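You operate a simulated robot arm through the tools that you are given. There is no shell and no other tool.

You are at the controls of a simulated robot arm. One attempt, no reset.

JOB
Three buckets hang on the wrong numbers: rehang each on its own place.
Fine: stand bucket 4 on the blue mat to make room. Set down upright: square steel bucket.

The check looks at the end state, three seconds after you hand in, the way a careful person would. Anything else that was tipped, shoved, dropped, spilled or broken makes it a failure.

ROBOT AND FRAMES
A 7-joint arm with a two-finger parallel gripper, fixed in place. Base frame: the origin is at the foot of the arm, x ahead of it, y to its left, z up; the work surface is at about z = 0. Units: m, rad, N and s.
With the tool pointing down near the work surface it reaches from about 0.24 to 0.62 m from the base axis. Its first joint turns from -1.152 to 1.152 rad. Payload 2.6 kg.
The tool frame sits at the grasp point between the pads (the TCP): z along the fingers, y along the line on which they close. The tips reach 0.03 m beyond it. The gripper opens to 0.094 m. The fingers are 0.028 m wide and 0.01 m thick; the gripper's body (0.05 by 0.096 m) begins 0.055 m behind the TCP.
Orientation is that of the tool frame in the base frame, as [roll, pitch, yaw] about the fixed x, y, z axes, in that order (R = Rz(yaw) Ry(pitch) Rx(roll)). With the fingers straight down and closing along the base's y, the tool's x points along the base's -x, its y along +y and its z along -z.

CONTROLS
- The arm moves only by the tool nudge_tool. Its argument "plan" is a list of rows, each a list of 6 numbers: the shift along the base's x, y, z in m, then the turn, a rotation vector about the base's x, y, z in rad. In form: [[dx, dy, dz, ax, ay, az], ...]. A call has 1 to 20 rows; each row shifts and turns the commanded pose from where the row before left it. "grip" is the closure, from 0 (fully open) to 1 (shut), set as the call begins (left out, the last holds). A row lasts 0.2 s, in which the tool goes at most 0.05 m and 0.15 rad; a call with a longer step from one row to the next is refused whole, and so is a gripper value outside its range. Where a pose cannot be reached the arm comes as near as it can. A force on the tool above 40 N (or 10 N above the force at the start of the call, whichever is more), or a blocked arm, ends the call early, and 0.2 s more pass. The fingers move at their own pace (about 0.072 m/s each) and stop on an object; they squeeze with about 38 N. The grip force told is the motor's: it shows also when the fingers shut on nothing. Time passes only in rows, and 0.2 s behind the last, so rows that do not move let the fingers close. It gives the time, the measured TCP pose, the force on the tool (base axes), the opening and the grip force at its end, in the units of the frame above (readings bear some noise), with the torque about the TCP (base axes, N m) and any sound that the robot's microphone picked up.
- Cameras (640 x 400 px; columns grow to the right, rows downward): "scene" is fixed at [0.042, 0.4516, 0.5459]; the picture's right is [-0.63, -0.77, 0.00], its down [-0.57, 0.47, -0.67] and it looks along [0.52, -0.43, -0.74] (base axes); focal length 214 px, centre (320, 200). "wrist" rides on the gripper at [0.076, 0.014, -0.102] in the tool frame; the picture's right is [-0.18, 0.98, 0.00], its down [-0.75, -0.14, -0.64] and it looks along [-0.63, -0.12, 0.77] (tool axes); focal length 243 px, centre (320, 200). There is no depth. A picture from a camera that has moved, and an enlarged one, comes with that camera's place and axes in the base frame and with its lens.
- capture(camera): a new picture of that camera. No time passes.
- inspect(camera, box): a new picture of the part [left, top, right, bottom] of that camera's present view, enlarged. No time passes.
- finish_job(): hands the job in; it is judged then, once.

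Nothing tells you positions but the pictures and the camera data. Unless the task says otherwise, let go and move clear before handing in.

The tools are called as a command line: name --pt "numbers of a row" for each row, then --argument value for the rest, lists and objects as JSON in quotes. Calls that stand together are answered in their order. nudge_tool: Moves the arm, as the interface text tells. Its arguments: {"type":"object","properties":{"plan":{"type":"array"},"grip":{"type":"number"}},"required":["plan"]} The other tools are called the same way: capture (camera) takes a picture; inspect (camera, box) takes an enlarged picture of a part of a camera's view; finish_job () hands the job in.

At the start:

```text
time_s: 0.0
ee_pos: [0.3078, 0.1888, 0.4243]
ee_rot: [3.14, 0.0, 3.142]
force: [-0.4, 0.9, 0.3]
torque: [-0.02, -0.03, -0.03]
finger_gap: 0.0939
finger_force: 0.0
```

scene: 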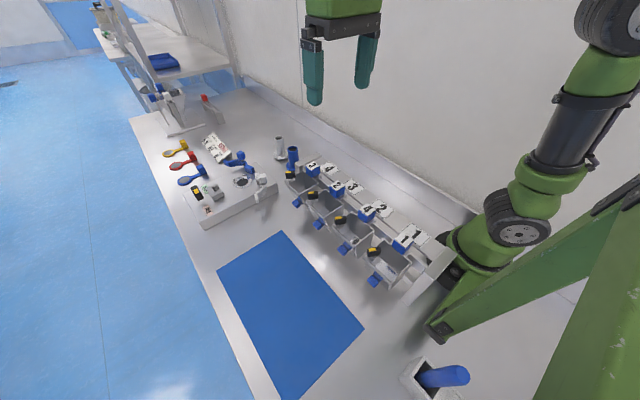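
wrist: 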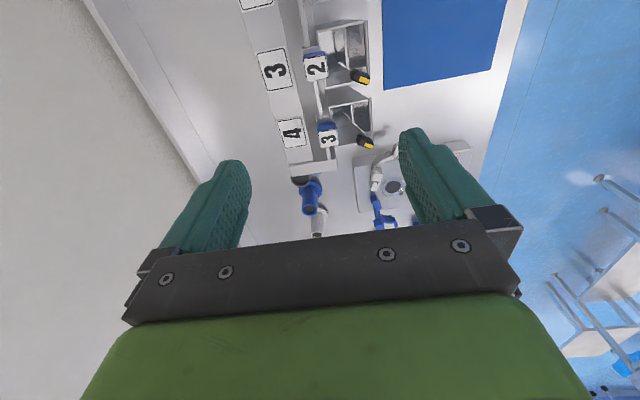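

I see a rack with four square steel buckets hanging on a rail with number plates, and a blue mat in front of it. I'll take close-ups before I move anything.

inspect --camera "scene" --box '[270, 140, 450, 300]'

inspect --camera "wrist" --box '[230, 0, 400, 200]'

inspect --camera "scene" --box '[270, 140, 370, 220]'

inspect --camera "scene" --box '[340, 190, 460, 300]'

```text
2.50 times, centred on (360, 220) of scene
camera zoom: at [0.042, 0.4516, 0.5459], right [-0.63, -0.77, 0.0], down [-0.57, 0.47, -0.67], along [0.52, -0.43, -0.74], focal length 536 px, centre (220, 150)
```

zoom: 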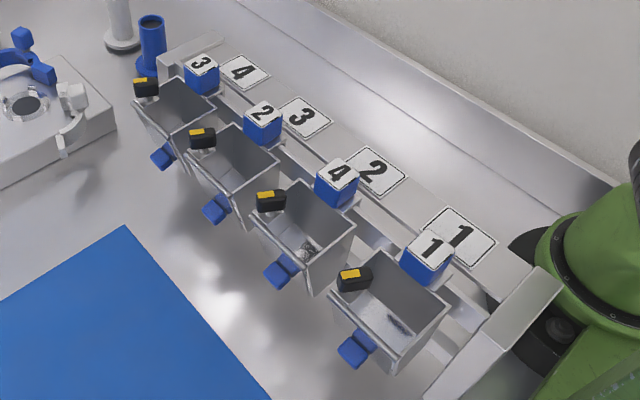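

```text
2.00 times, centred on (315, 100) of wrist
camera zoom: at [0.2311, 0.2045, 0.5263], right [0.18, 0.98, 0.0], down [0.75, -0.14, 0.64], along [0.63, -0.12, -0.77], focal length 485 px, centre (330, 400)
```

zoom: 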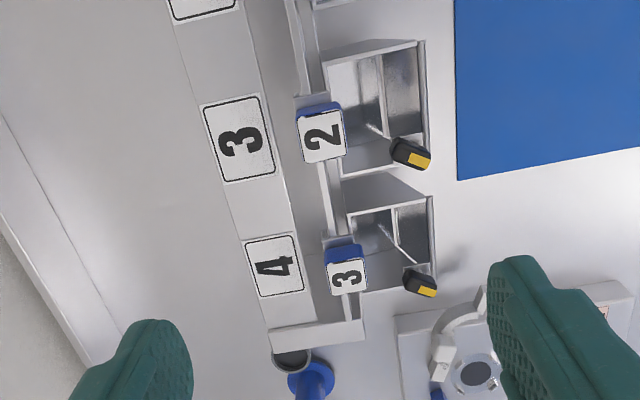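

```text
5.00 times, centred on (320, 180) of scene
camera zoom: at [0.042, 0.4516, 0.5459], right [-0.63, -0.77, 0.0], down [-0.57, 0.47, -0.67], along [0.52, -0.43, -0.74], focal length 1072 px, centre (320, 300)
```

zoom: 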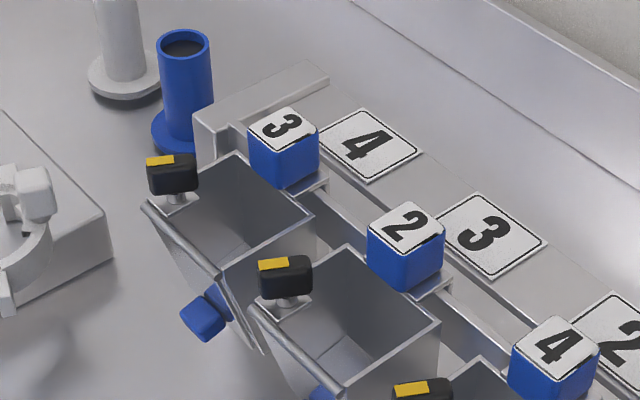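

```text
3.64 times, centred on (400, 245) of scene
camera zoom: at [0.042, 0.4516, 0.5459], right [-0.63, -0.77, 0.0], down [-0.57, 0.47, -0.67], along [0.52, -0.43, -0.74], focal length 780 px, centre (29, 36)
```

zoom: 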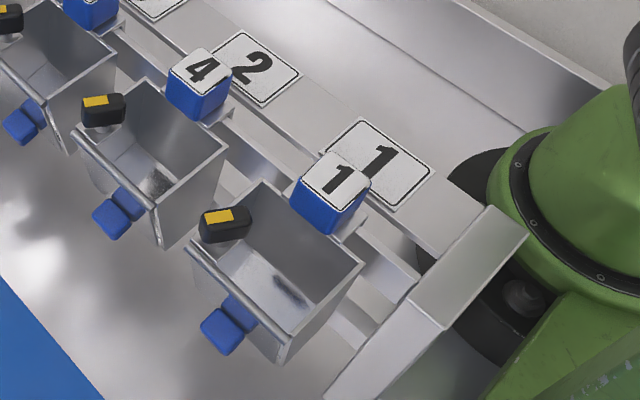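

The four places read 4, 3, 2, 1 from the far end to the near end, and they hold buckets 3, 2, 4 and 1. So 2, 3 and 4 are wrong and 1 is right. Next I'll zoom in on how a bucket is built and how it hangs.

inspect --camera "scene" --box '[325, 195, 385, 260]'

inspect --camera "scene" --box '[280, 150, 335, 210]'

inspect --camera "wrist" --box '[290, 10, 380, 90]'

inspect --camera "scene" --box '[355, 220, 455, 310]'

inspect --camera "scene" --box '[120, 80, 320, 240]'

```text
6.15 times, centred on (355, 228) of scene
camera zoom: at [0.042, 0.4516, 0.5459], right [-0.63, -0.77, 0.0], down [-0.57, 0.47, -0.67], along [0.52, -0.43, -0.74], focal length 1320 px, centre (105, 31)
```

zoom: 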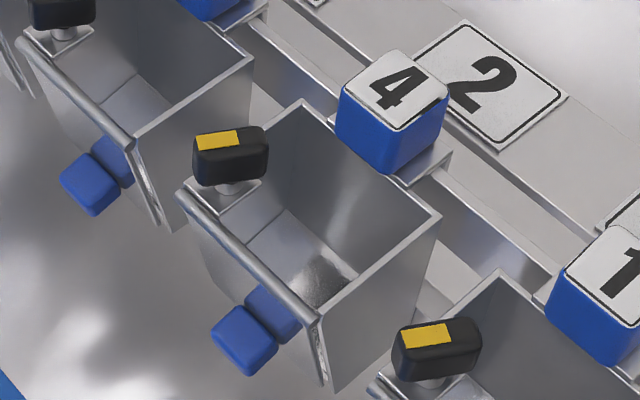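

```text
6.67 times, centred on (308, 180) of scene
camera zoom: at [0.042, 0.4516, 0.5459], right [-0.63, -0.77, 0.0], down [-0.57, 0.47, -0.67], along [0.52, -0.43, -0.74], focal length 1430 px, centre (403, 333)
```

zoom: 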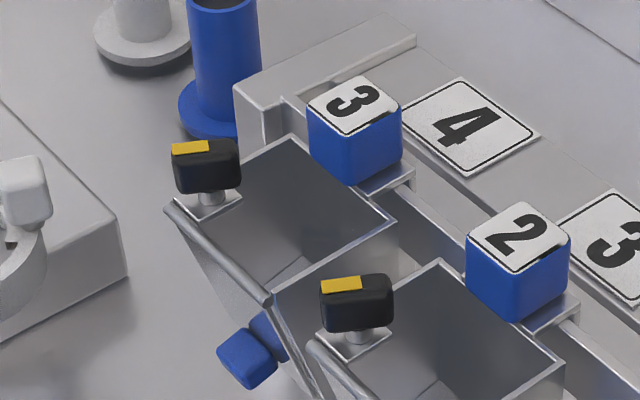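

```text
5.00 times, centred on (335, 50) of wrist
camera zoom: at [0.2311, 0.2045, 0.5263], right [0.18, 0.98, 0.0], down [0.75, -0.14, 0.64], along [0.63, -0.12, -0.77], focal length 1213 px, centre (245, 950)
```

zoom: 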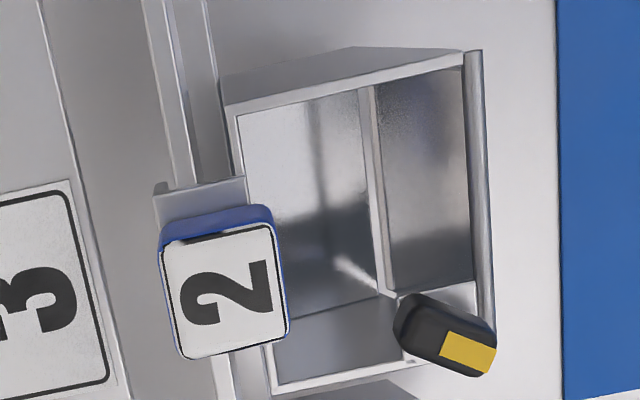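

```text
4.44 times, centred on (405, 265) of scene
camera zoom: at [0.042, 0.4516, 0.5459], right [-0.63, -0.77, 0.0], down [-0.57, 0.47, -0.67], along [0.52, -0.43, -0.74], focal length 953 px, centre (-58, -89)
```

zoom: 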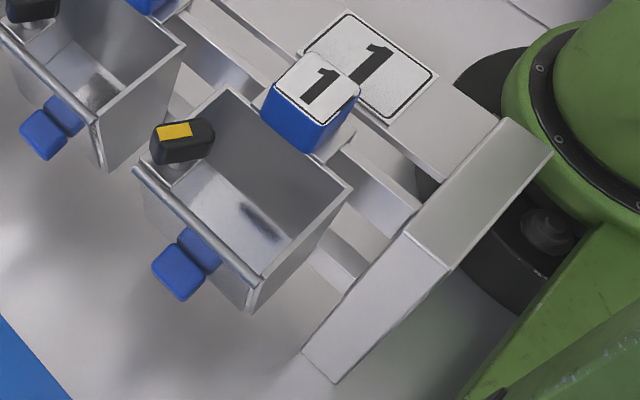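

```text
2.50 times, centred on (220, 160) of scene
camera zoom: at [0.042, 0.4516, 0.5459], right [-0.63, -0.77, 0.0], down [-0.57, 0.47, -0.67], along [0.52, -0.43, -0.74], focal length 536 px, centre (570, 300)
```

zoom: 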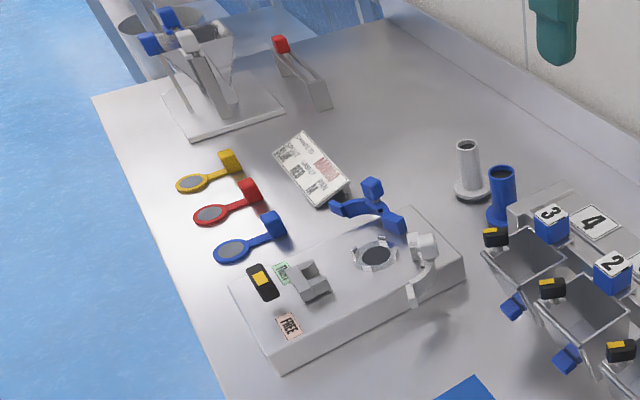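

I take the blue number cubes to be about 0.03 m wide with tops near z≈0.18. They sit at y≈0.177, at x≈0.11, 0.21, 0.31 and 0.41. I'll swing the wrist camera to the front, still high above everything, to see the hooks and measure better.

nudge_tool --pt "0 0.014 -0.006 0 0 -0.1428" --pt "0 0.014 -0.006 0 0 -0.1428" --pt "0 0.014 -0.006 0 0 -0.1428" --pt "0 0.014 -0.006 0 0 -0.1428" --pt "0 0.014 -0.006 0 0 -0.1428" --pt "0 0.014 -0.006 0 0 -0.1428" --pt "0 0.014 -0.006 0 0 -0.1428" --pt "0 0.014 -0.006 0 0 -0.1428" --pt "0 0.014 -0.006 0 0 -0.1428" --pt "0 0.014 -0.006 0 0 -0.1428" --pt "0 0.014 -0.006 0 0 -0.1428" --grip 0

capture --camera "wrist"

```text
time_s: 2.4
ee_pos: [0.3072, 0.3432, 0.3593]
ee_rot: [-3.141, 0.0, 1.568]
force: [-0.2, -0.3, -1.4]
torque: [-0.01, 0.04, -0.02]
finger_gap: 0.0939
finger_force: 0.0
```

```text
taken
camera wrist: at [0.3218, 0.4201, 0.4607], right [0.98, -0.19, 0.0], down [-0.14, -0.75, 0.64], along [-0.12, -0.63, -0.77], focal length 243 px, centre (320, 200)
```

wrist: 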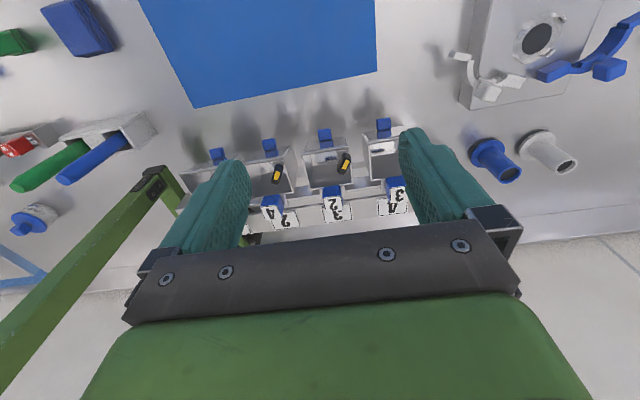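

The front view shows the four buckets, the blue mat and the rail hooks. I'll enlarge it to see how the hooks are made.

inspect --camera "wrist" --box '[170, 100, 420, 250]'

inspect --camera "wrist" --box '[300, 110, 420, 220]'

inspect --camera "wrist" --box '[200, 120, 310, 240]'

inspect --camera "scene" --box '[270, 140, 450, 300]'

```text
2.56 times, centred on (295, 175) of wrist
camera zoom: at [0.3218, 0.4201, 0.4607], right [0.98, -0.19, 0.0], down [-0.14, -0.75, 0.64], along [-0.12, -0.63, -0.77], focal length 621 px, centre (384, 264)
```

zoom: 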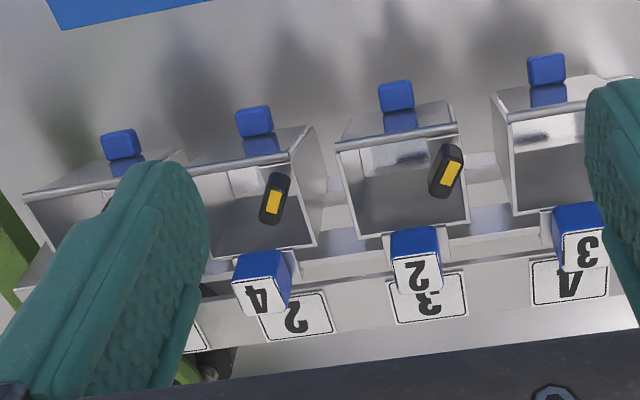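

```text
3.64 times, centred on (360, 165) of wrist
camera zoom: at [0.3218, 0.4201, 0.4607], right [0.98, -0.19, 0.0], down [-0.14, -0.75, 0.64], along [-0.12, -0.63, -0.77], focal length 882 px, centre (174, 327)
```

zoom: 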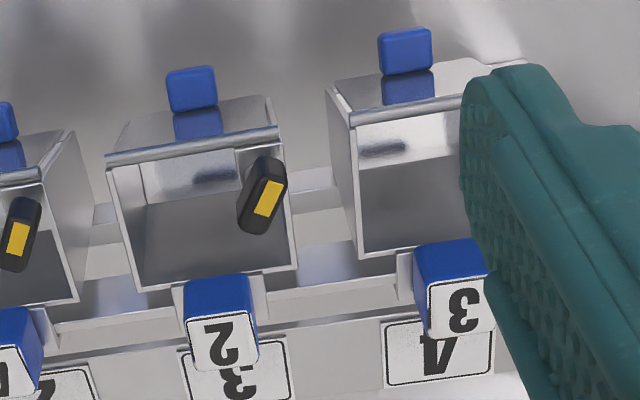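

```text
3.33 times, centred on (255, 180) of wrist
camera zoom: at [0.3218, 0.4201, 0.4607], right [0.98, -0.19, 0.0], down [-0.14, -0.75, 0.64], along [-0.12, -0.63, -0.77], focal length 809 px, centre (537, 267)
```

zoom: 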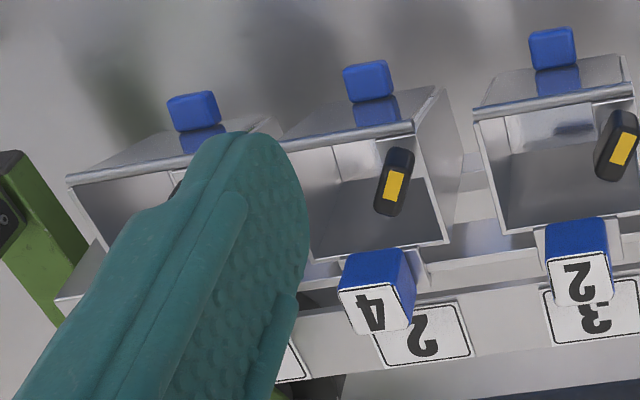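

```text
2.50 times, centred on (360, 220) of scene
camera zoom: at [0.042, 0.4516, 0.5459], right [-0.63, -0.77, 0.0], down [-0.57, 0.47, -0.67], along [0.52, -0.43, -0.74], focal length 536 px, centre (220, 150)
```

zoom: 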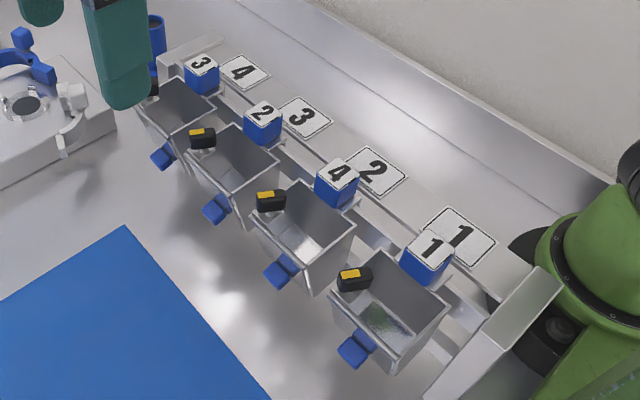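

The views agree well. Cube tops are at z≈0.195 and y≈0.189, the places are at x≈0.109, 0.203, 0.298 and 0.394, and each bucket hangs on a hook tab under its cube. I'll hover over bucket 4 at about (0.203, 0.189), with the fingers closing along x, for a closer look.

nudge_tool --pt "-0.0105 -0.0154 -0.007 0 0 0" --pt "-0.0105 -0.0154 -0.007 0 0 0" --pt "-0.0105 -0.0154 -0.007 0 0 0" --pt "-0.0105 -0.0154 -0.007 0 0 0" --pt "-0.0105 -0.0154 -0.007 0 0 0" --pt "-0.0105 -0.0154 -0.007 0 0 0" --pt "-0.0105 -0.0154 -0.007 0 0 0" --pt "-0.0105 -0.0154 -0.007 0 0 0" --pt "-0.0105 -0.0154 -0.007 0 0 0" --pt "-0.0105 -0.0154 -0.007 0 0 0"

capture --camera "wrist"

capture --camera "scene"

```text
time_s: 4.6
ee_pos: [0.2035, 0.1883, 0.2876]
ee_rot: [3.142, 0.0, 1.573]
force: [0.6, -0.6, -0.9]
torque: [0.01, 0.0, -0.01]
finger_gap: 0.0941
finger_force: 0.0
```

```text
taken
camera wrist: at [0.2166, 0.2654, 0.3899], right [0.98, -0.18, 0.0], down [-0.14, -0.75, 0.64], along [-0.12, -0.63, -0.77], focal length 243 px, centre (320, 200)
```

wrist: 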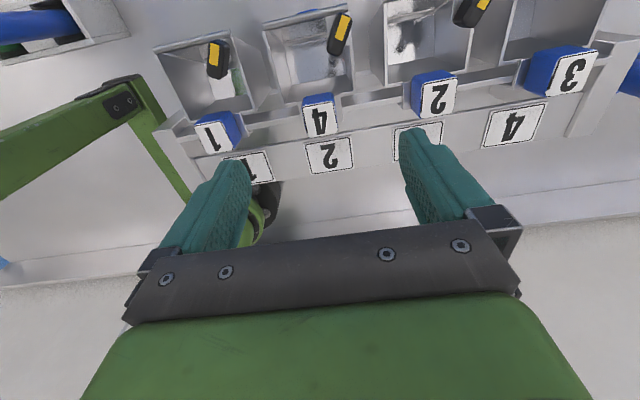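

```text
taken
```

scene: 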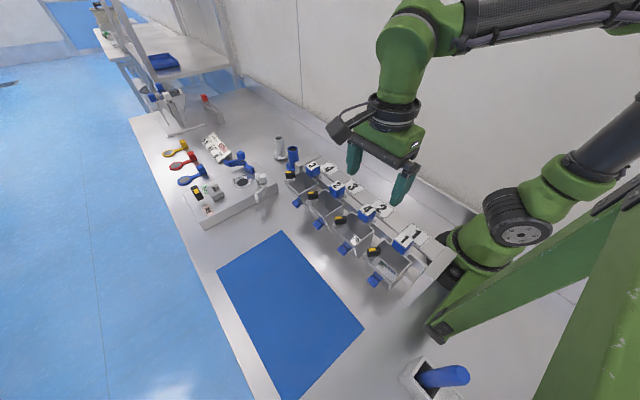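

inspect --camera "wrist" --box '[240, 0, 400, 200]'

inspect --camera "wrist" --box '[280, 70, 370, 150]'

inspect --camera "scene" --box '[320, 120, 440, 280]'

inspect --camera "wrist" --box '[480, 0, 640, 160]'

```text
2.00 times, centred on (320, 100) of wrist
camera zoom: at [0.2166, 0.2654, 0.3899], right [0.98, -0.18, 0.0], down [-0.14, -0.75, 0.64], along [-0.12, -0.63, -0.77], focal length 485 px, centre (320, 400)
```

zoom: 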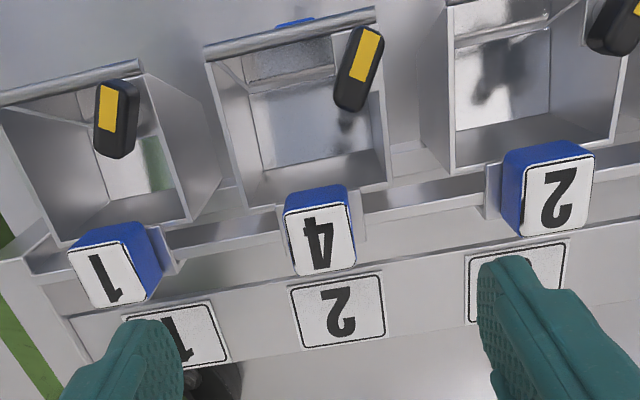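

```text
5.00 times, centred on (325, 110) of wrist
camera zoom: at [0.2166, 0.2654, 0.3899], right [0.98, -0.18, 0.0], down [-0.14, -0.75, 0.64], along [-0.12, -0.63, -0.77], focal length 1213 px, centre (295, 650)
```

zoom: 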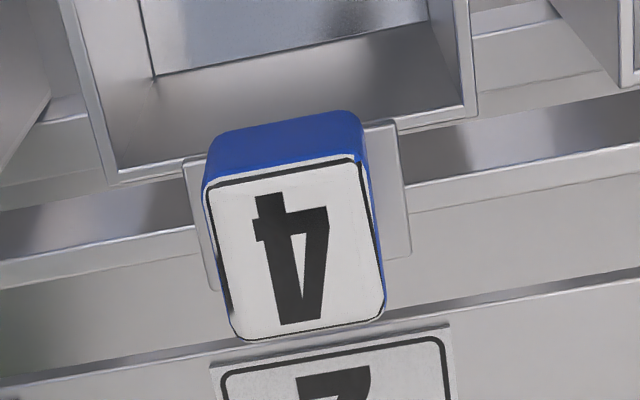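

```text
2.50 times, centred on (380, 200) of scene
camera zoom: at [0.042, 0.4516, 0.5459], right [-0.63, -0.77, 0.0], down [-0.57, 0.47, -0.67], along [0.52, -0.43, -0.74], focal length 536 px, centre (170, 200)
```

zoom: 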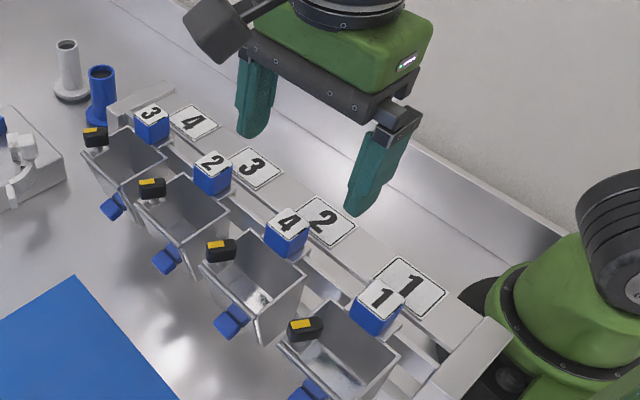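

```text
2.50 times, centred on (560, 80) of wrist
camera zoom: at [0.2166, 0.2654, 0.3899], right [0.98, -0.18, 0.0], down [-0.14, -0.75, 0.64], along [-0.12, -0.63, -0.77], focal length 606 px, centre (-280, 500)
```

zoom: 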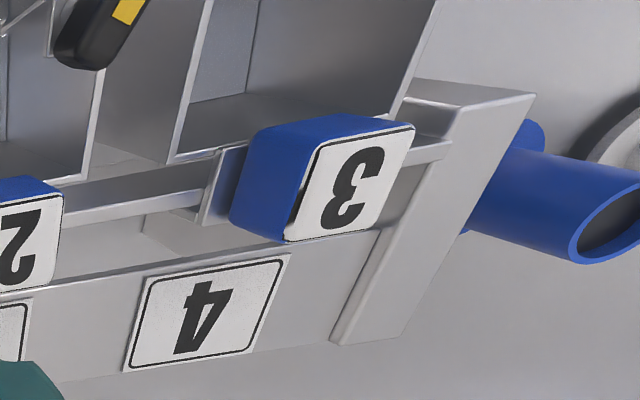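

Bucket 4's cube top is at (0.203, 0.189, 0.194), and its hook tab is slightly wider than the cube at z≈0.165. I'll come down so the fingertips stop just above the tab, at TCP z≈0.20.

nudge_tool --pt "-0.0001 0.0001 -0.018 0 0 0" --pt "-0.0001 0.0001 -0.018 0 0 0" --pt "-0.0001 0.0001 -0.018 0 0 0" --pt "-0.0001 0.0001 -0.018 0 0 0" --pt "-0.0001 0.0001 -0.014 0 0 0" --pt "0 0 0 0 0 0"

capture --camera "wrist"

inspect --camera "scene" --box '[320, 140, 440, 260]'

```text
time_s: 6.0
ee_pos: [0.2017, 0.1895, 0.2018]
ee_rot: [3.14, -0.001, 1.571]
force: [-0.8, -0.3, -0.5]
torque: [-0.04, 0.0, 0.02]
finger_gap: 0.094
finger_force: 0.0
```

```text
taken
camera wrist: at [0.216, 0.2655, 0.3038], right [0.98, -0.18, 0.0], down [-0.14, -0.75, 0.64], along [-0.12, -0.63, -0.77], focal length 243 px, centre (320, 200)
```

wrist: 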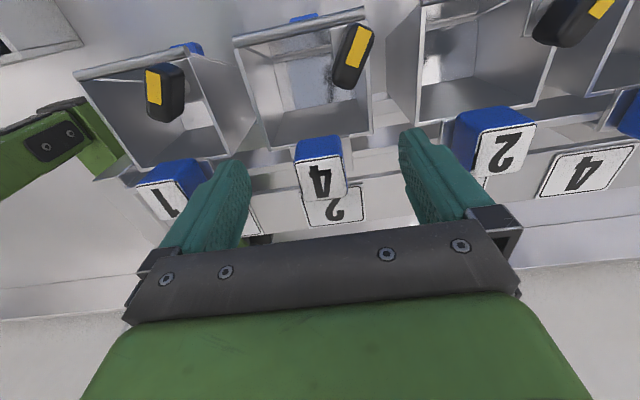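

```text
3.33 times, centred on (380, 200) of scene
camera zoom: at [0.042, 0.4516, 0.5459], right [-0.63, -0.77, 0.0], down [-0.57, 0.47, -0.67], along [0.52, -0.43, -0.74], focal length 715 px, centre (120, 200)
```

zoom: 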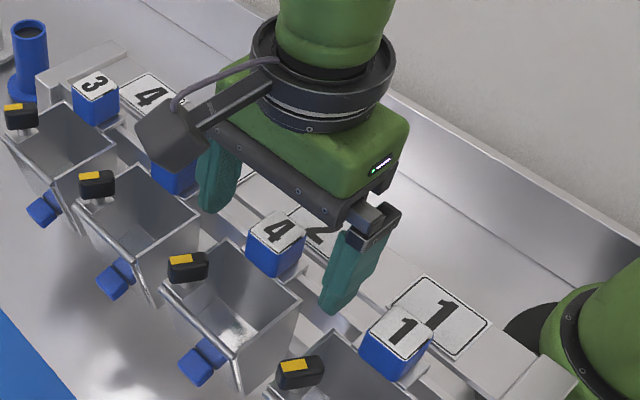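

The fingers straddle cube 4 cleanly. I'll go down 2 mm more and close on it.

nudge_tool --pt "0 0 -0.002 0 0 0" --pt "0 0 0 0 0 0"

nudge_tool --pt "0 0 0 0 0 0" --pt "0 0 0 0 0 0" --pt "0 0 0 0 0 0" --pt "0 0 0 0 0 0" --grip 1

capture --camera "wrist"

inspect --camera "scene" --box '[320, 140, 440, 260]'

```text
time_s: 6.6
ee_pos: [0.2021, 0.1883, 0.2005]
ee_rot: [3.14, 0.001, 1.57]
force: [0.1, -0.2, 0.4]
torque: [0.02, 0.0, 0.0]
finger_gap: 0.0941
finger_force: 0.1
```

```text
time_s: 7.6
ee_pos: [0.2031, 0.1891, 0.2013]
ee_rot: [-3.141, -0.001, 1.57]
force: [1.5, 1.0, 0.5]
torque: [0.03, -0.05, 0.03]
finger_gap: 0.0275
finger_force: 38.3
```

```text
taken
camera wrist: at [0.2158, 0.2661, 0.3021], right [0.98, -0.18, 0.0], down [-0.14, -0.75, 0.64], along [-0.12, -0.63, -0.77], focal length 243 px, centre (320, 200)
```

wrist: 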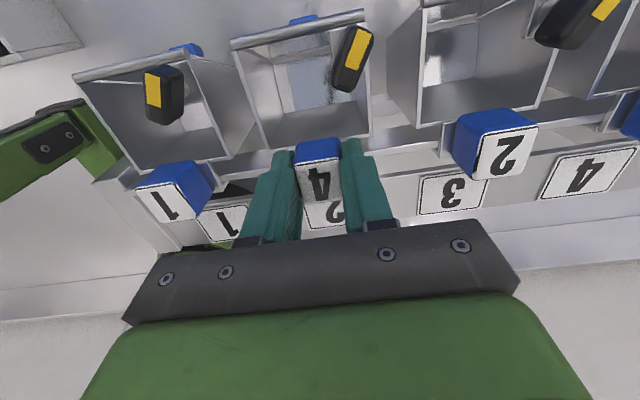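

```text
3.33 times, centred on (380, 200) of scene
camera zoom: at [0.042, 0.4516, 0.5459], right [-0.63, -0.77, 0.0], down [-0.57, 0.47, -0.67], along [0.52, -0.43, -0.74], focal length 715 px, centre (120, 200)
```

zoom: 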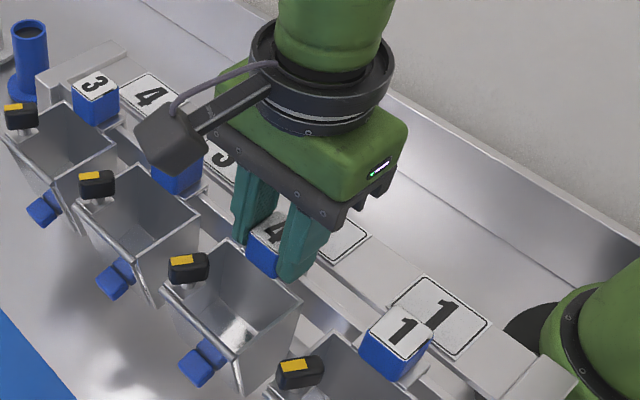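

The grip is on cube 4: gap 0.0275 m at 38 N. I'll lift straight up slowly and watch the force.

nudge_tool --pt "0 0 0.004 0 0 0" --pt "0 0 0.004 0 0 0" --pt "0 0 0.004 0 0 0" --pt "0 0 0.004 0 0 0" --pt "0 0 0.004 0 0 0"

capture --camera "wrist"

inspect --camera "scene" --box '[320, 140, 440, 260]'

```text
time_s: 8.8
ee_pos: [0.2034, 0.1903, 0.2209]
ee_rot: [-3.141, 0.0, 1.57]
force: [0.0, 0.5, -3.6]
torque: [-0.06, -0.02, 0.02]
finger_gap: 0.0277
finger_force: 38.3
```

```text
taken
camera wrist: at [0.2158, 0.2669, 0.3227], right [0.98, -0.18, 0.0], down [-0.14, -0.75, 0.64], along [-0.12, -0.63, -0.77], focal length 243 px, centre (320, 200)
```

wrist: 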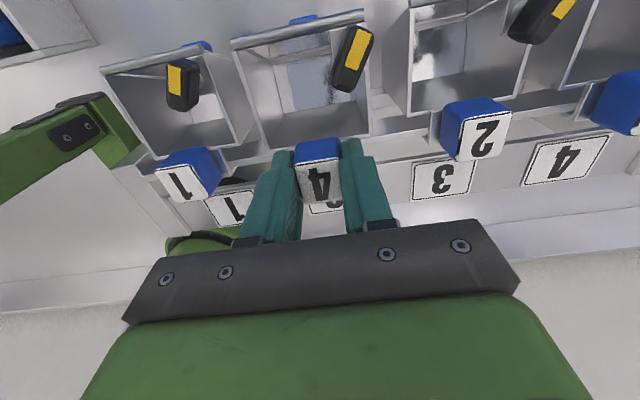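

```text
3.33 times, centred on (380, 200) of scene
camera zoom: at [0.042, 0.4516, 0.5459], right [-0.63, -0.77, 0.0], down [-0.57, 0.47, -0.67], along [0.52, -0.43, -0.74], focal length 715 px, centre (120, 200)
```

zoom: 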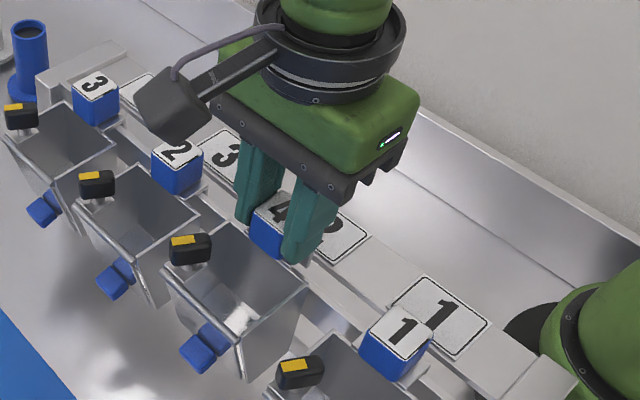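

The bucket has come off cleanly: about 4 N of weight, and it moves rigidly with the tool. I'll lift it clear of its neighbours.

nudge_tool --pt "0 0 0.008 0 0 0" --pt "0 0 0.01 0 0 0" --pt "0 0 0.01 0 0 0" --pt "0 0 0.01 0 0 0" --pt "0 0 0.01 0 0 0" --pt "0 0 0.01 0 0 0" --pt "0 0 0.01 0 0 0" --pt "0 0 0.01 0 0 0" --pt "0 0 0.006 0 0 0" --pt "0 0 0 0 0 0"

capture --camera "scene"

inspect --camera "scene" --box '[320, 120, 440, 240]'

capture --camera "wrist"

```text
time_s: 11.0
ee_pos: [0.2022, 0.1889, 0.3045]
ee_rot: [3.141, -0.001, 1.571]
force: [0.1, -0.3, -3.6]
torque: [-0.06, 0.0, -0.04]
finger_gap: 0.0276
finger_force: 38.0
```

```text
taken
```

scene: 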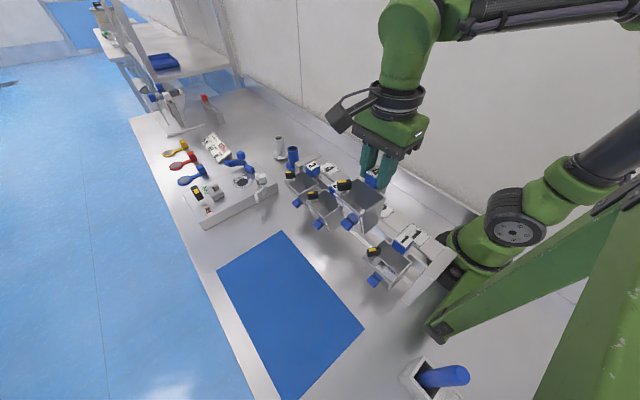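

```text
3.33 times, centred on (380, 180) of scene
camera zoom: at [0.042, 0.4516, 0.5459], right [-0.63, -0.77, 0.0], down [-0.57, 0.47, -0.67], along [0.52, -0.43, -0.74], focal length 715 px, centre (120, 267)
```

zoom: 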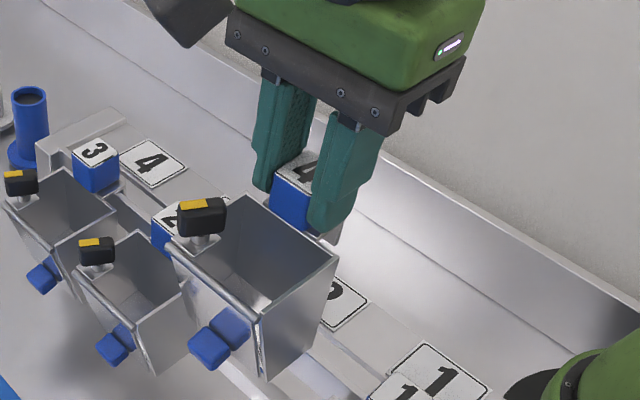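

```text
taken
camera wrist: at [0.2167, 0.2662, 0.4066], right [0.98, -0.18, 0.0], down [-0.14, -0.75, 0.64], along [-0.12, -0.63, -0.77], focal length 243 px, centre (320, 200)
```

wrist: 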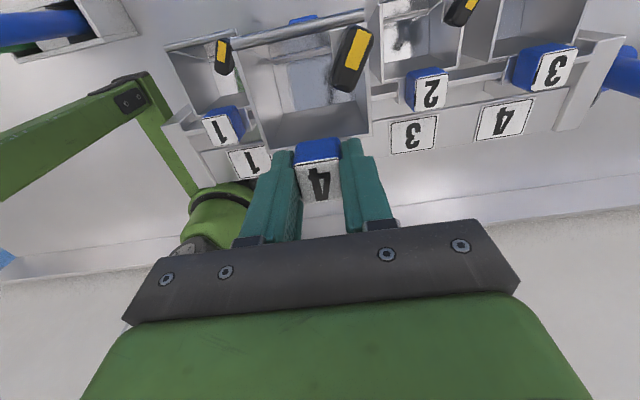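

Bucket 4 hangs steadily, with its bottom about 0.11 m below the TCP. I'll carry it straight forward (+y) over the mat first, then shift in x and lower it part way.

nudge_tool --pt "0 0.01 0 0 0 0" --pt "0 0.015 0 0 0 0" --pt "0 0.015 0 0 0 0" --pt "0 0.015 0 0 0 0" --pt "0 0.015 0 0 0 0" --pt "0 0.015 0 0 0 0" --pt "0 0.015 0 0 0 0" --pt "0 0.015 0 0 0 0" --pt "0 0.015 0 0 0 0" --pt "0.008 0.015 -0.01 0 0 0" --pt "0.01 0.015 -0.015 0 0 0" --pt "0.012 0.012 -0.015 0 0 0" --pt "0.012 0.01 -0.015 0 0 0" --pt "0.012 0 -0.015 0 0 0" --pt "0.012 0 -0.015 0 0 0" --pt "0.004 0 -0.015 0 0 0" --pt "0 0 -0.01 0 0 0" --pt "0 0 0 0 0 0"

capture --camera "scene"

capture --camera "wrist"

```text
time_s: 14.8
ee_pos: [0.272, 0.3727, 0.1963]
ee_rot: [-3.141, 0.002, 1.571]
force: [0.3, -0.2, -4.3]
torque: [-0.08, -0.04, -0.01]
finger_gap: 0.0273
finger_force: 37.7
```

```text
taken
```

scene: 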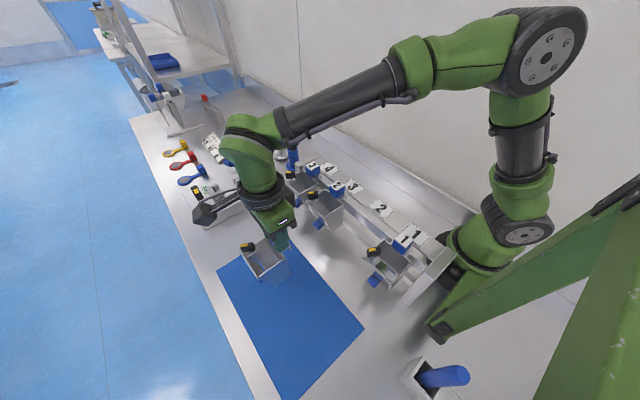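

```text
taken
camera wrist: at [0.2863, 0.4489, 0.297], right [0.98, -0.18, 0.0], down [-0.14, -0.75, 0.64], along [-0.12, -0.63, -0.77], focal length 243 px, centre (320, 200)
```

wrist: 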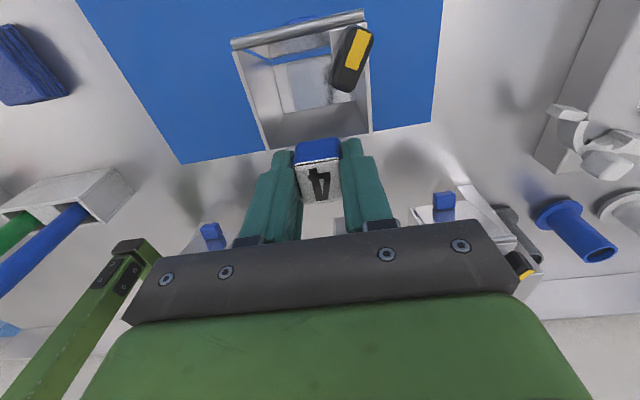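

Bucket 4 is now over the mat, which spans about x 0.07–0.40 and y from 0.305 outward, at TCP (0.272, 0.372). I'll check how far its bottom is above the mat before lowering.

inspect --camera "scene" --box '[225, 215, 315, 295]'

inspect --camera "wrist" --box '[220, 0, 400, 120]'

```text
5.00 times, centred on (270, 255) of scene
camera zoom: at [0.042, 0.4516, 0.5459], right [-0.63, -0.77, 0.0], down [-0.57, 0.47, -0.67], along [0.52, -0.43, -0.74], focal length 1072 px, centre (570, -75)
```

zoom: 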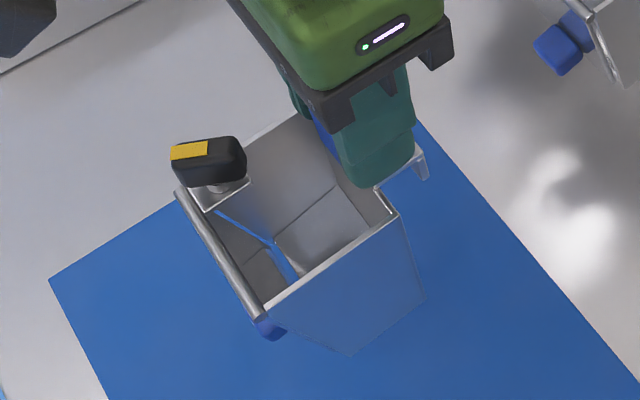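

```text
3.33 times, centred on (310, 60) of wrist
camera zoom: at [0.2863, 0.4489, 0.297], right [0.98, -0.18, 0.0], down [-0.14, -0.75, 0.64], along [-0.12, -0.63, -0.77], focal length 809 px, centre (353, 667)
```

zoom: 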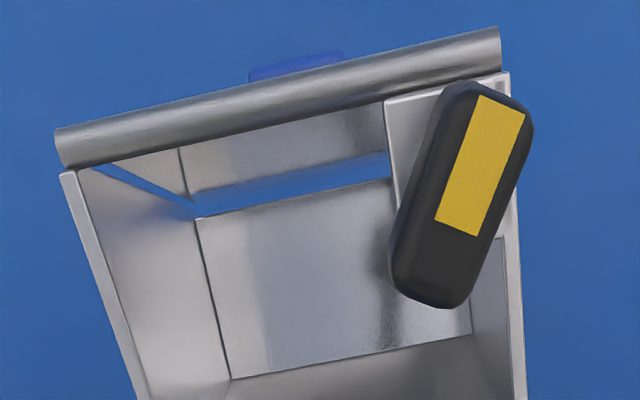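

The bucket floor is about 0.12 m below the TCP, so I expect contact near TCP z≈0.12. I'll lower to about 0.14 and check again.

nudge_tool --pt "0 0 -0.012 0 0 0" --pt "0 0 -0.012 0 0 0" --pt "0 0 -0.012 0 0 0" --pt "0 0 -0.012 0 0 0" --pt "0 0 -0.008 0 0 0" --pt "0 0 0 0 0 0"

inspect --camera "scene" --box '[225, 215, 315, 295]'

```text
time_s: 16.2
ee_pos: [0.272, 0.3707, 0.1387]
ee_rot: [-3.141, 0.001, 1.571]
force: [-0.5, 0.0, -4.1]
torque: [-0.06, -0.01, 0.01]
finger_gap: 0.0276
finger_force: 37.6
```

```text
5.00 times, centred on (270, 255) of scene
camera zoom: at [0.042, 0.4516, 0.5459], right [-0.63, -0.77, 0.0], down [-0.57, 0.47, -0.67], along [0.52, -0.43, -0.74], focal length 1072 px, centre (570, -75)
```

zoom: 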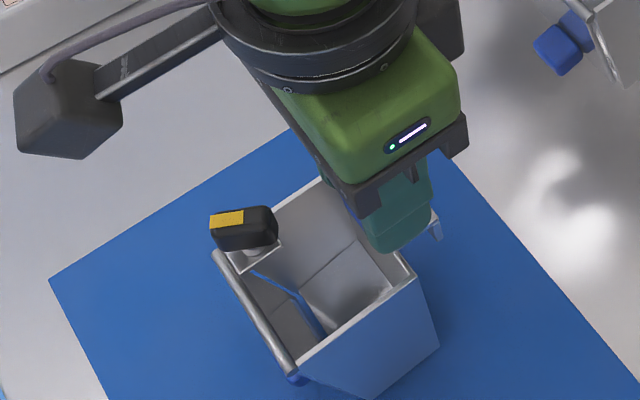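

nudge_tool --pt "0 0 -0.003 0 0 0" --pt "0 0 -0.003 0 0 0" --pt "0 0 -0.003 0 0 0" --pt "0 0 0 0 0 0"

inspect --camera "scene" --box '[240, 230, 330, 310]'

```text
time_s: 17.2
ee_pos: [0.2715, 0.3714, 0.1301]
ee_rot: [-3.141, 0.0, 1.57]
force: [-5.0, -9.3, 13.6]
torque: [-0.54, 0.2, -0.02]
finger_gap: 0.0276
finger_force: 38.1
```

```text
5.00 times, centred on (285, 270) of scene
camera zoom: at [0.0419, 0.4516, 0.546], right [-0.63, -0.77, 0.0], down [-0.57, 0.47, -0.67], along [0.52, -0.43, -0.74], focal length 1072 px, centre (495, -150)
```

zoom: 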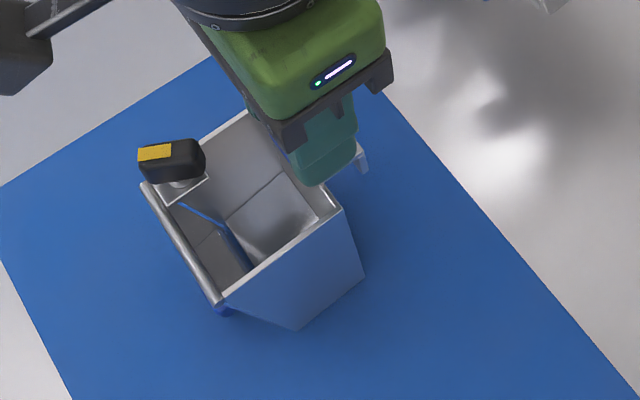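

The bucket touched the mat at TCP z≈0.132, and I'm pressing a little (about 17 N). I'll back off slightly until it just rests.

nudge_tool --pt "0 0 0.0015 0 0 0" --pt "0 0 0 0 0 0"

```text
time_s: 17.8
ee_pos: [0.2725, 0.3722, 0.1326]
ee_rot: [-3.141, 0.0, 1.573]
force: [-0.3, -3.4, -0.1]
torque: [-0.32, 0.08, 0.11]
finger_gap: 0.0277
finger_force: 37.9
```

The mat now carries essentially all of the bucket's weight. I'll open the fingers just a little to release it gently and look at how it stands.

nudge_tool --pt "0 0 0 0 0 0" --pt "0 0 0 0 0 0" --pt "0 0 0 0 0 0" --grip 0.6

inspect --camera "scene" --box '[240, 230, 330, 310]'

capture --camera "wrist"

```text
time_s: 18.6
ee_pos: [0.2702, 0.3715, 0.1316]
ee_rot: [3.141, 0.0, 1.572]
force: [-0.5, -0.3, -0.4]
torque: [0.02, 0.02, 0.03]
finger_gap: 0.0377
finger_force: 0.0
```

```text
5.00 times, centred on (285, 270) of scene
camera zoom: at [0.042, 0.4516, 0.5459], right [-0.63, -0.77, 0.0], down [-0.57, 0.47, -0.67], along [0.52, -0.43, -0.74], focal length 1072 px, centre (495, -150)
```

zoom: 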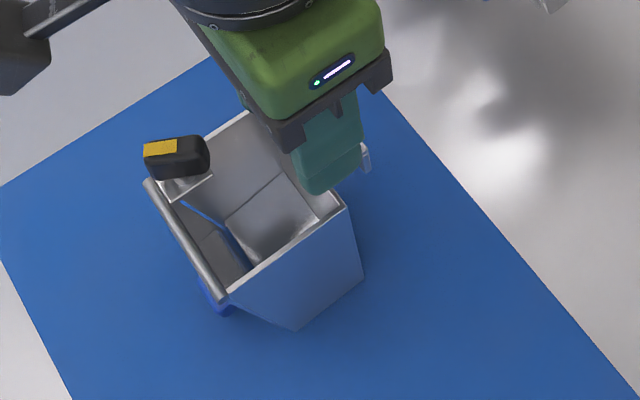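

```text
taken
camera wrist: at [0.2861, 0.449, 0.2331], right [0.98, -0.18, 0.0], down [-0.14, -0.75, 0.64], along [-0.12, -0.63, -0.77], focal length 243 px, centre (320, 200)
```

wrist: 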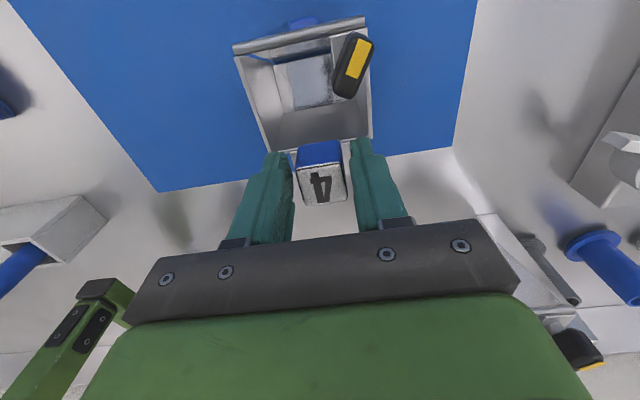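

Bucket 4 stands upright on the mat by itself. I'll rise straight up with the fingers barely open, then open them fully and look again.

nudge_tool --pt "0.001 0 0.006 0 0 0" --pt "0 0 0.01 0 0 0" --pt "0 0 0.015 0 0 0" --pt "0 0 0.02 0 0 0" --pt "0 0 0.025 0 0 0" --pt "0 0 0.03 0 0 0" --pt "0 0 0.03 0 0 0" --pt "0 0 0.03 0 0 0"

capture --camera "wrist"

inspect --camera "scene" --box '[240, 230, 330, 310]'

```text
time_s: 20.4
ee_pos: [0.2732, 0.3706, 0.2968]
ee_rot: [-3.141, 0.0, 1.571]
force: [0.5, 0.3, -0.4]
torque: [-0.01, -0.02, 0.0]
finger_gap: 0.0375
finger_force: 0.1
```

```text
taken
camera wrist: at [0.2877, 0.4477, 0.3989], right [0.98, -0.18, 0.0], down [-0.14, -0.75, 0.64], along [-0.12, -0.63, -0.77], focal length 243 px, centre (320, 200)
```

wrist: 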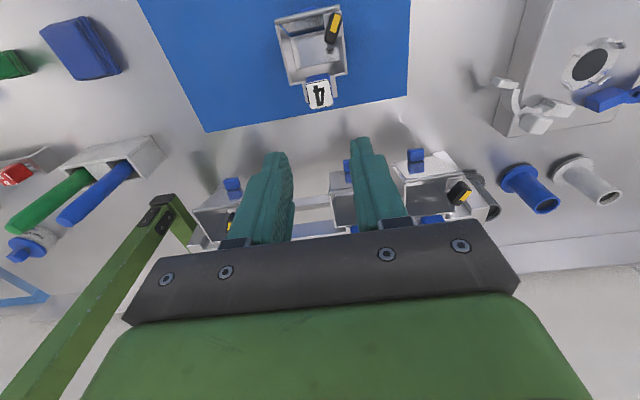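

```text
5.00 times, centred on (285, 270) of scene
camera zoom: at [0.042, 0.4516, 0.5459], right [-0.63, -0.77, 0.0], down [-0.57, 0.47, -0.67], along [0.52, -0.43, -0.74], focal length 1072 px, centre (495, -150)
```

zoom: 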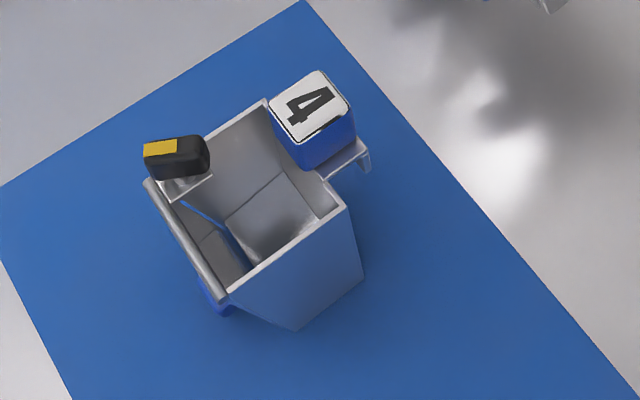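

Bucket 4 stands squarely on the mat. Next is bucket 2, now at place 3, with its cube at about (0.2975, 0.189). I'll open the fingers and move above it.

nudge_tool --pt "0.0024 -0.0181 -0.001 0 0 0" --pt "0.0024 -0.0181 -0.001 0 0 0" --pt "0.0024 -0.0181 -0.001 0 0 0" --pt "0.0024 -0.0181 -0.001 0 0 0" --pt "0.0024 -0.0181 -0.001 0 0 0" --pt "0.0024 -0.0181 -0.001 0 0 0" --pt "0.0024 -0.0181 -0.001 0 0 0" --pt "0.0024 -0.0181 -0.001 0 0 0" --pt "0.0024 -0.0181 -0.001 0 0 0" --pt "0.0024 -0.0181 -0.001 0 0 0" --pt "0 0 0 0 0 0" --grip 0

inspect --camera "wrist" --box '[240, 0, 400, 200]'

capture --camera "scene"

```text
time_s: 22.8
ee_pos: [0.2973, 0.1908, 0.2865]
ee_rot: [-3.141, 0.001, 1.571]
force: [0.2, 0.5, -1.0]
torque: [0.02, -0.02, 0.0]
finger_gap: 0.0938
finger_force: 0.1
```

```text
2.00 times, centred on (320, 100) of wrist
camera zoom: at [0.312, 0.2676, 0.3883], right [0.98, -0.18, 0.0], down [-0.14, -0.75, 0.64], along [-0.12, -0.63, -0.77], focal length 485 px, centre (320, 400)
```

zoom: 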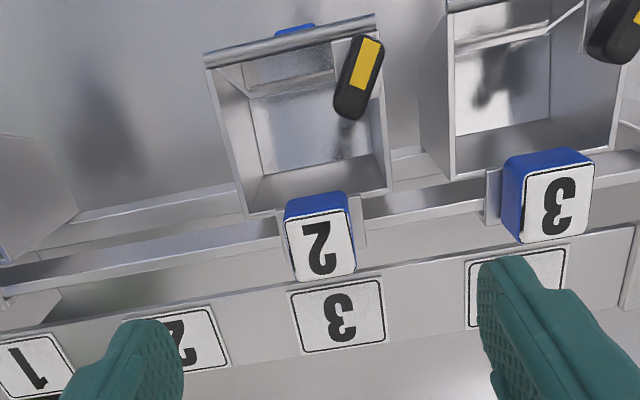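

```text
taken
```

scene: 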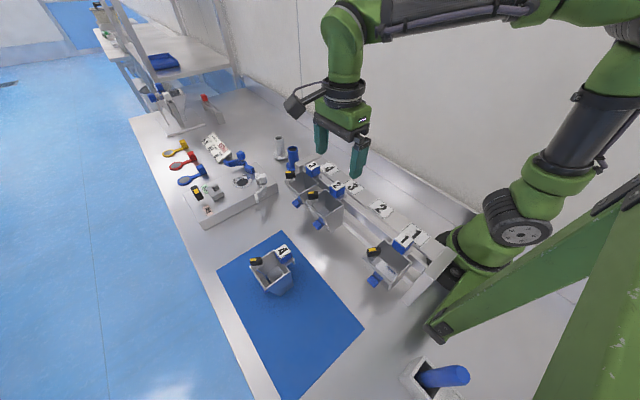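

Bucket 2's cube is centred between the fingers, just as bucket 4's was. I'll descend to the same grasp height, shifting 1 mm in −y.

nudge_tool --pt "0 -0.001 -0.018 0 0 0" --pt "0 0 -0.018 0 0 0" --pt "0 0 -0.018 0 0 0" --pt "0 0 -0.018 0 0 0" --pt "0 0 -0.0145 0 0 0" --pt "0 0 0 0 0 0"

capture --camera "wrist"

inspect --camera "scene" --box '[290, 110, 410, 230]'

```text
time_s: 24.2
ee_pos: [0.2963, 0.1896, 0.1994]
ee_rot: [-3.14, 0.002, 1.57]
force: [-0.4, -0.2, 0.3]
torque: [0.02, 0.0, -0.01]
finger_gap: 0.0939
finger_force: 0.0
```

```text
taken
camera wrist: at [0.311, 0.2671, 0.3018], right [0.98, -0.18, 0.0], down [-0.14, -0.75, 0.64], along [-0.12, -0.63, -0.77], focal length 243 px, centre (320, 200)
```

wrist: 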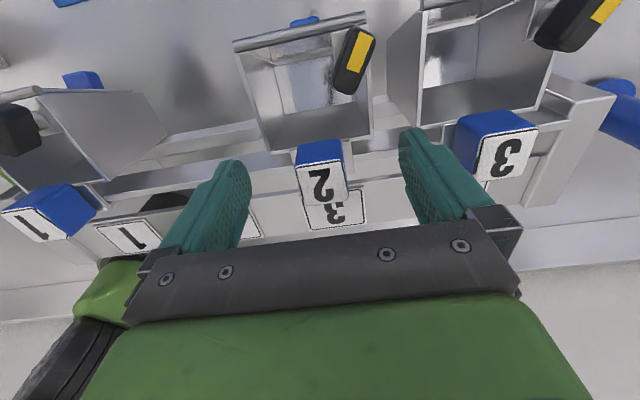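

```text
3.33 times, centred on (350, 170) of scene
camera zoom: at [0.042, 0.4516, 0.5459], right [-0.63, -0.77, 0.0], down [-0.57, 0.47, -0.67], along [0.52, -0.43, -0.74], focal length 715 px, centre (220, 300)
```

zoom: 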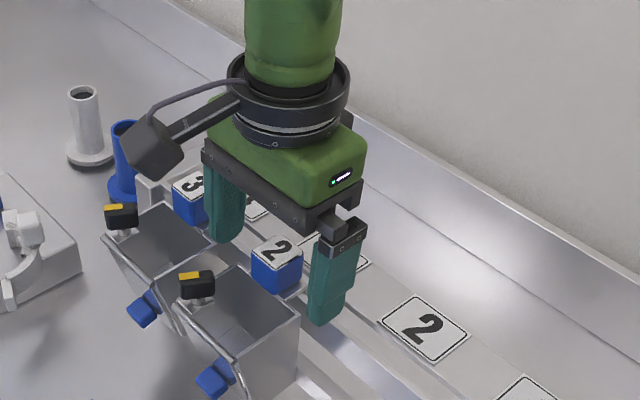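

The fingers straddle cube 2. I'll close and lift slowly.

nudge_tool --pt "0 0 0 0 0 0" --pt "0 0 0 0 0 0" --pt "0 0 0 0 0 0" --pt "0 0 0 0 0 0" --pt "0 0 0 0 0 0" --grip 1

nudge_tool --pt "0 0 0.004 0 0 0" --pt "0 0 0.004 0 0 0" --pt "0 0 0.004 0 0 0" --pt "0 0 0.004 0 0 0" --pt "0 0 0.004 0 0 0" --pt "0 0 0.01 0 0 0" --pt "0 0 0.01 0 0 0" --pt "0 0 0.01 0 0 0" --pt "0 0 0.01 0 0 0" --pt "0 0 0 0 0 0"

capture --camera "wrist"

inspect --camera "scene" --box '[290, 110, 410, 230]'

```text
time_s: 25.4
ee_pos: [0.2976, 0.1904, 0.2003]
ee_rot: [3.141, 0.0, 1.571]
force: [1.1, 0.7, 0.6]
torque: [0.05, -0.02, 0.04]
finger_gap: 0.0274
finger_force: 37.8
```

```text
time_s: 27.6
ee_pos: [0.2996, 0.1898, 0.2605]
ee_rot: [-3.141, 0.003, 1.572]
force: [-0.4, -0.6, -3.4]
torque: [-0.06, -0.01, -0.01]
finger_gap: 0.0277
finger_force: 38.3
```

```text
taken
camera wrist: at [0.3124, 0.2663, 0.3622], right [0.98, -0.18, 0.0], down [-0.14, -0.75, 0.64], along [-0.12, -0.63, -0.77], focal length 243 px, centre (320, 200)
```

wrist: 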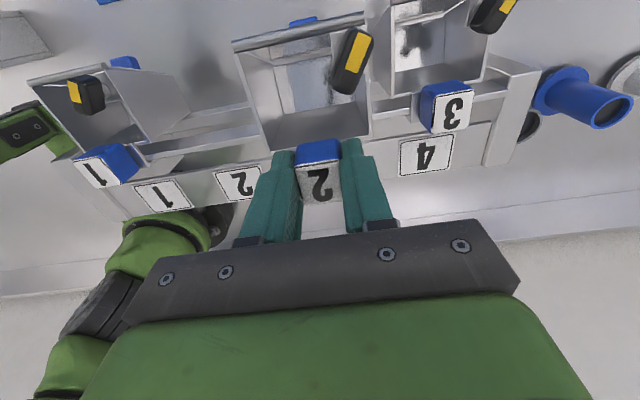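

```text
3.33 times, centred on (350, 170) of scene
camera zoom: at [0.042, 0.4516, 0.5459], right [-0.63, -0.77, 0.0], down [-0.57, 0.47, -0.67], along [0.52, -0.43, -0.74], focal length 715 px, centre (220, 300)
```

zoom: 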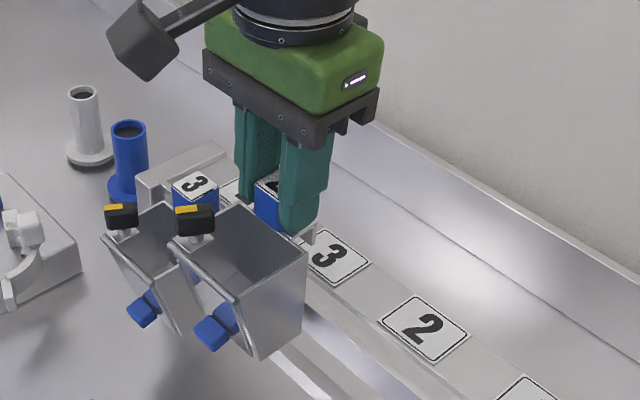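

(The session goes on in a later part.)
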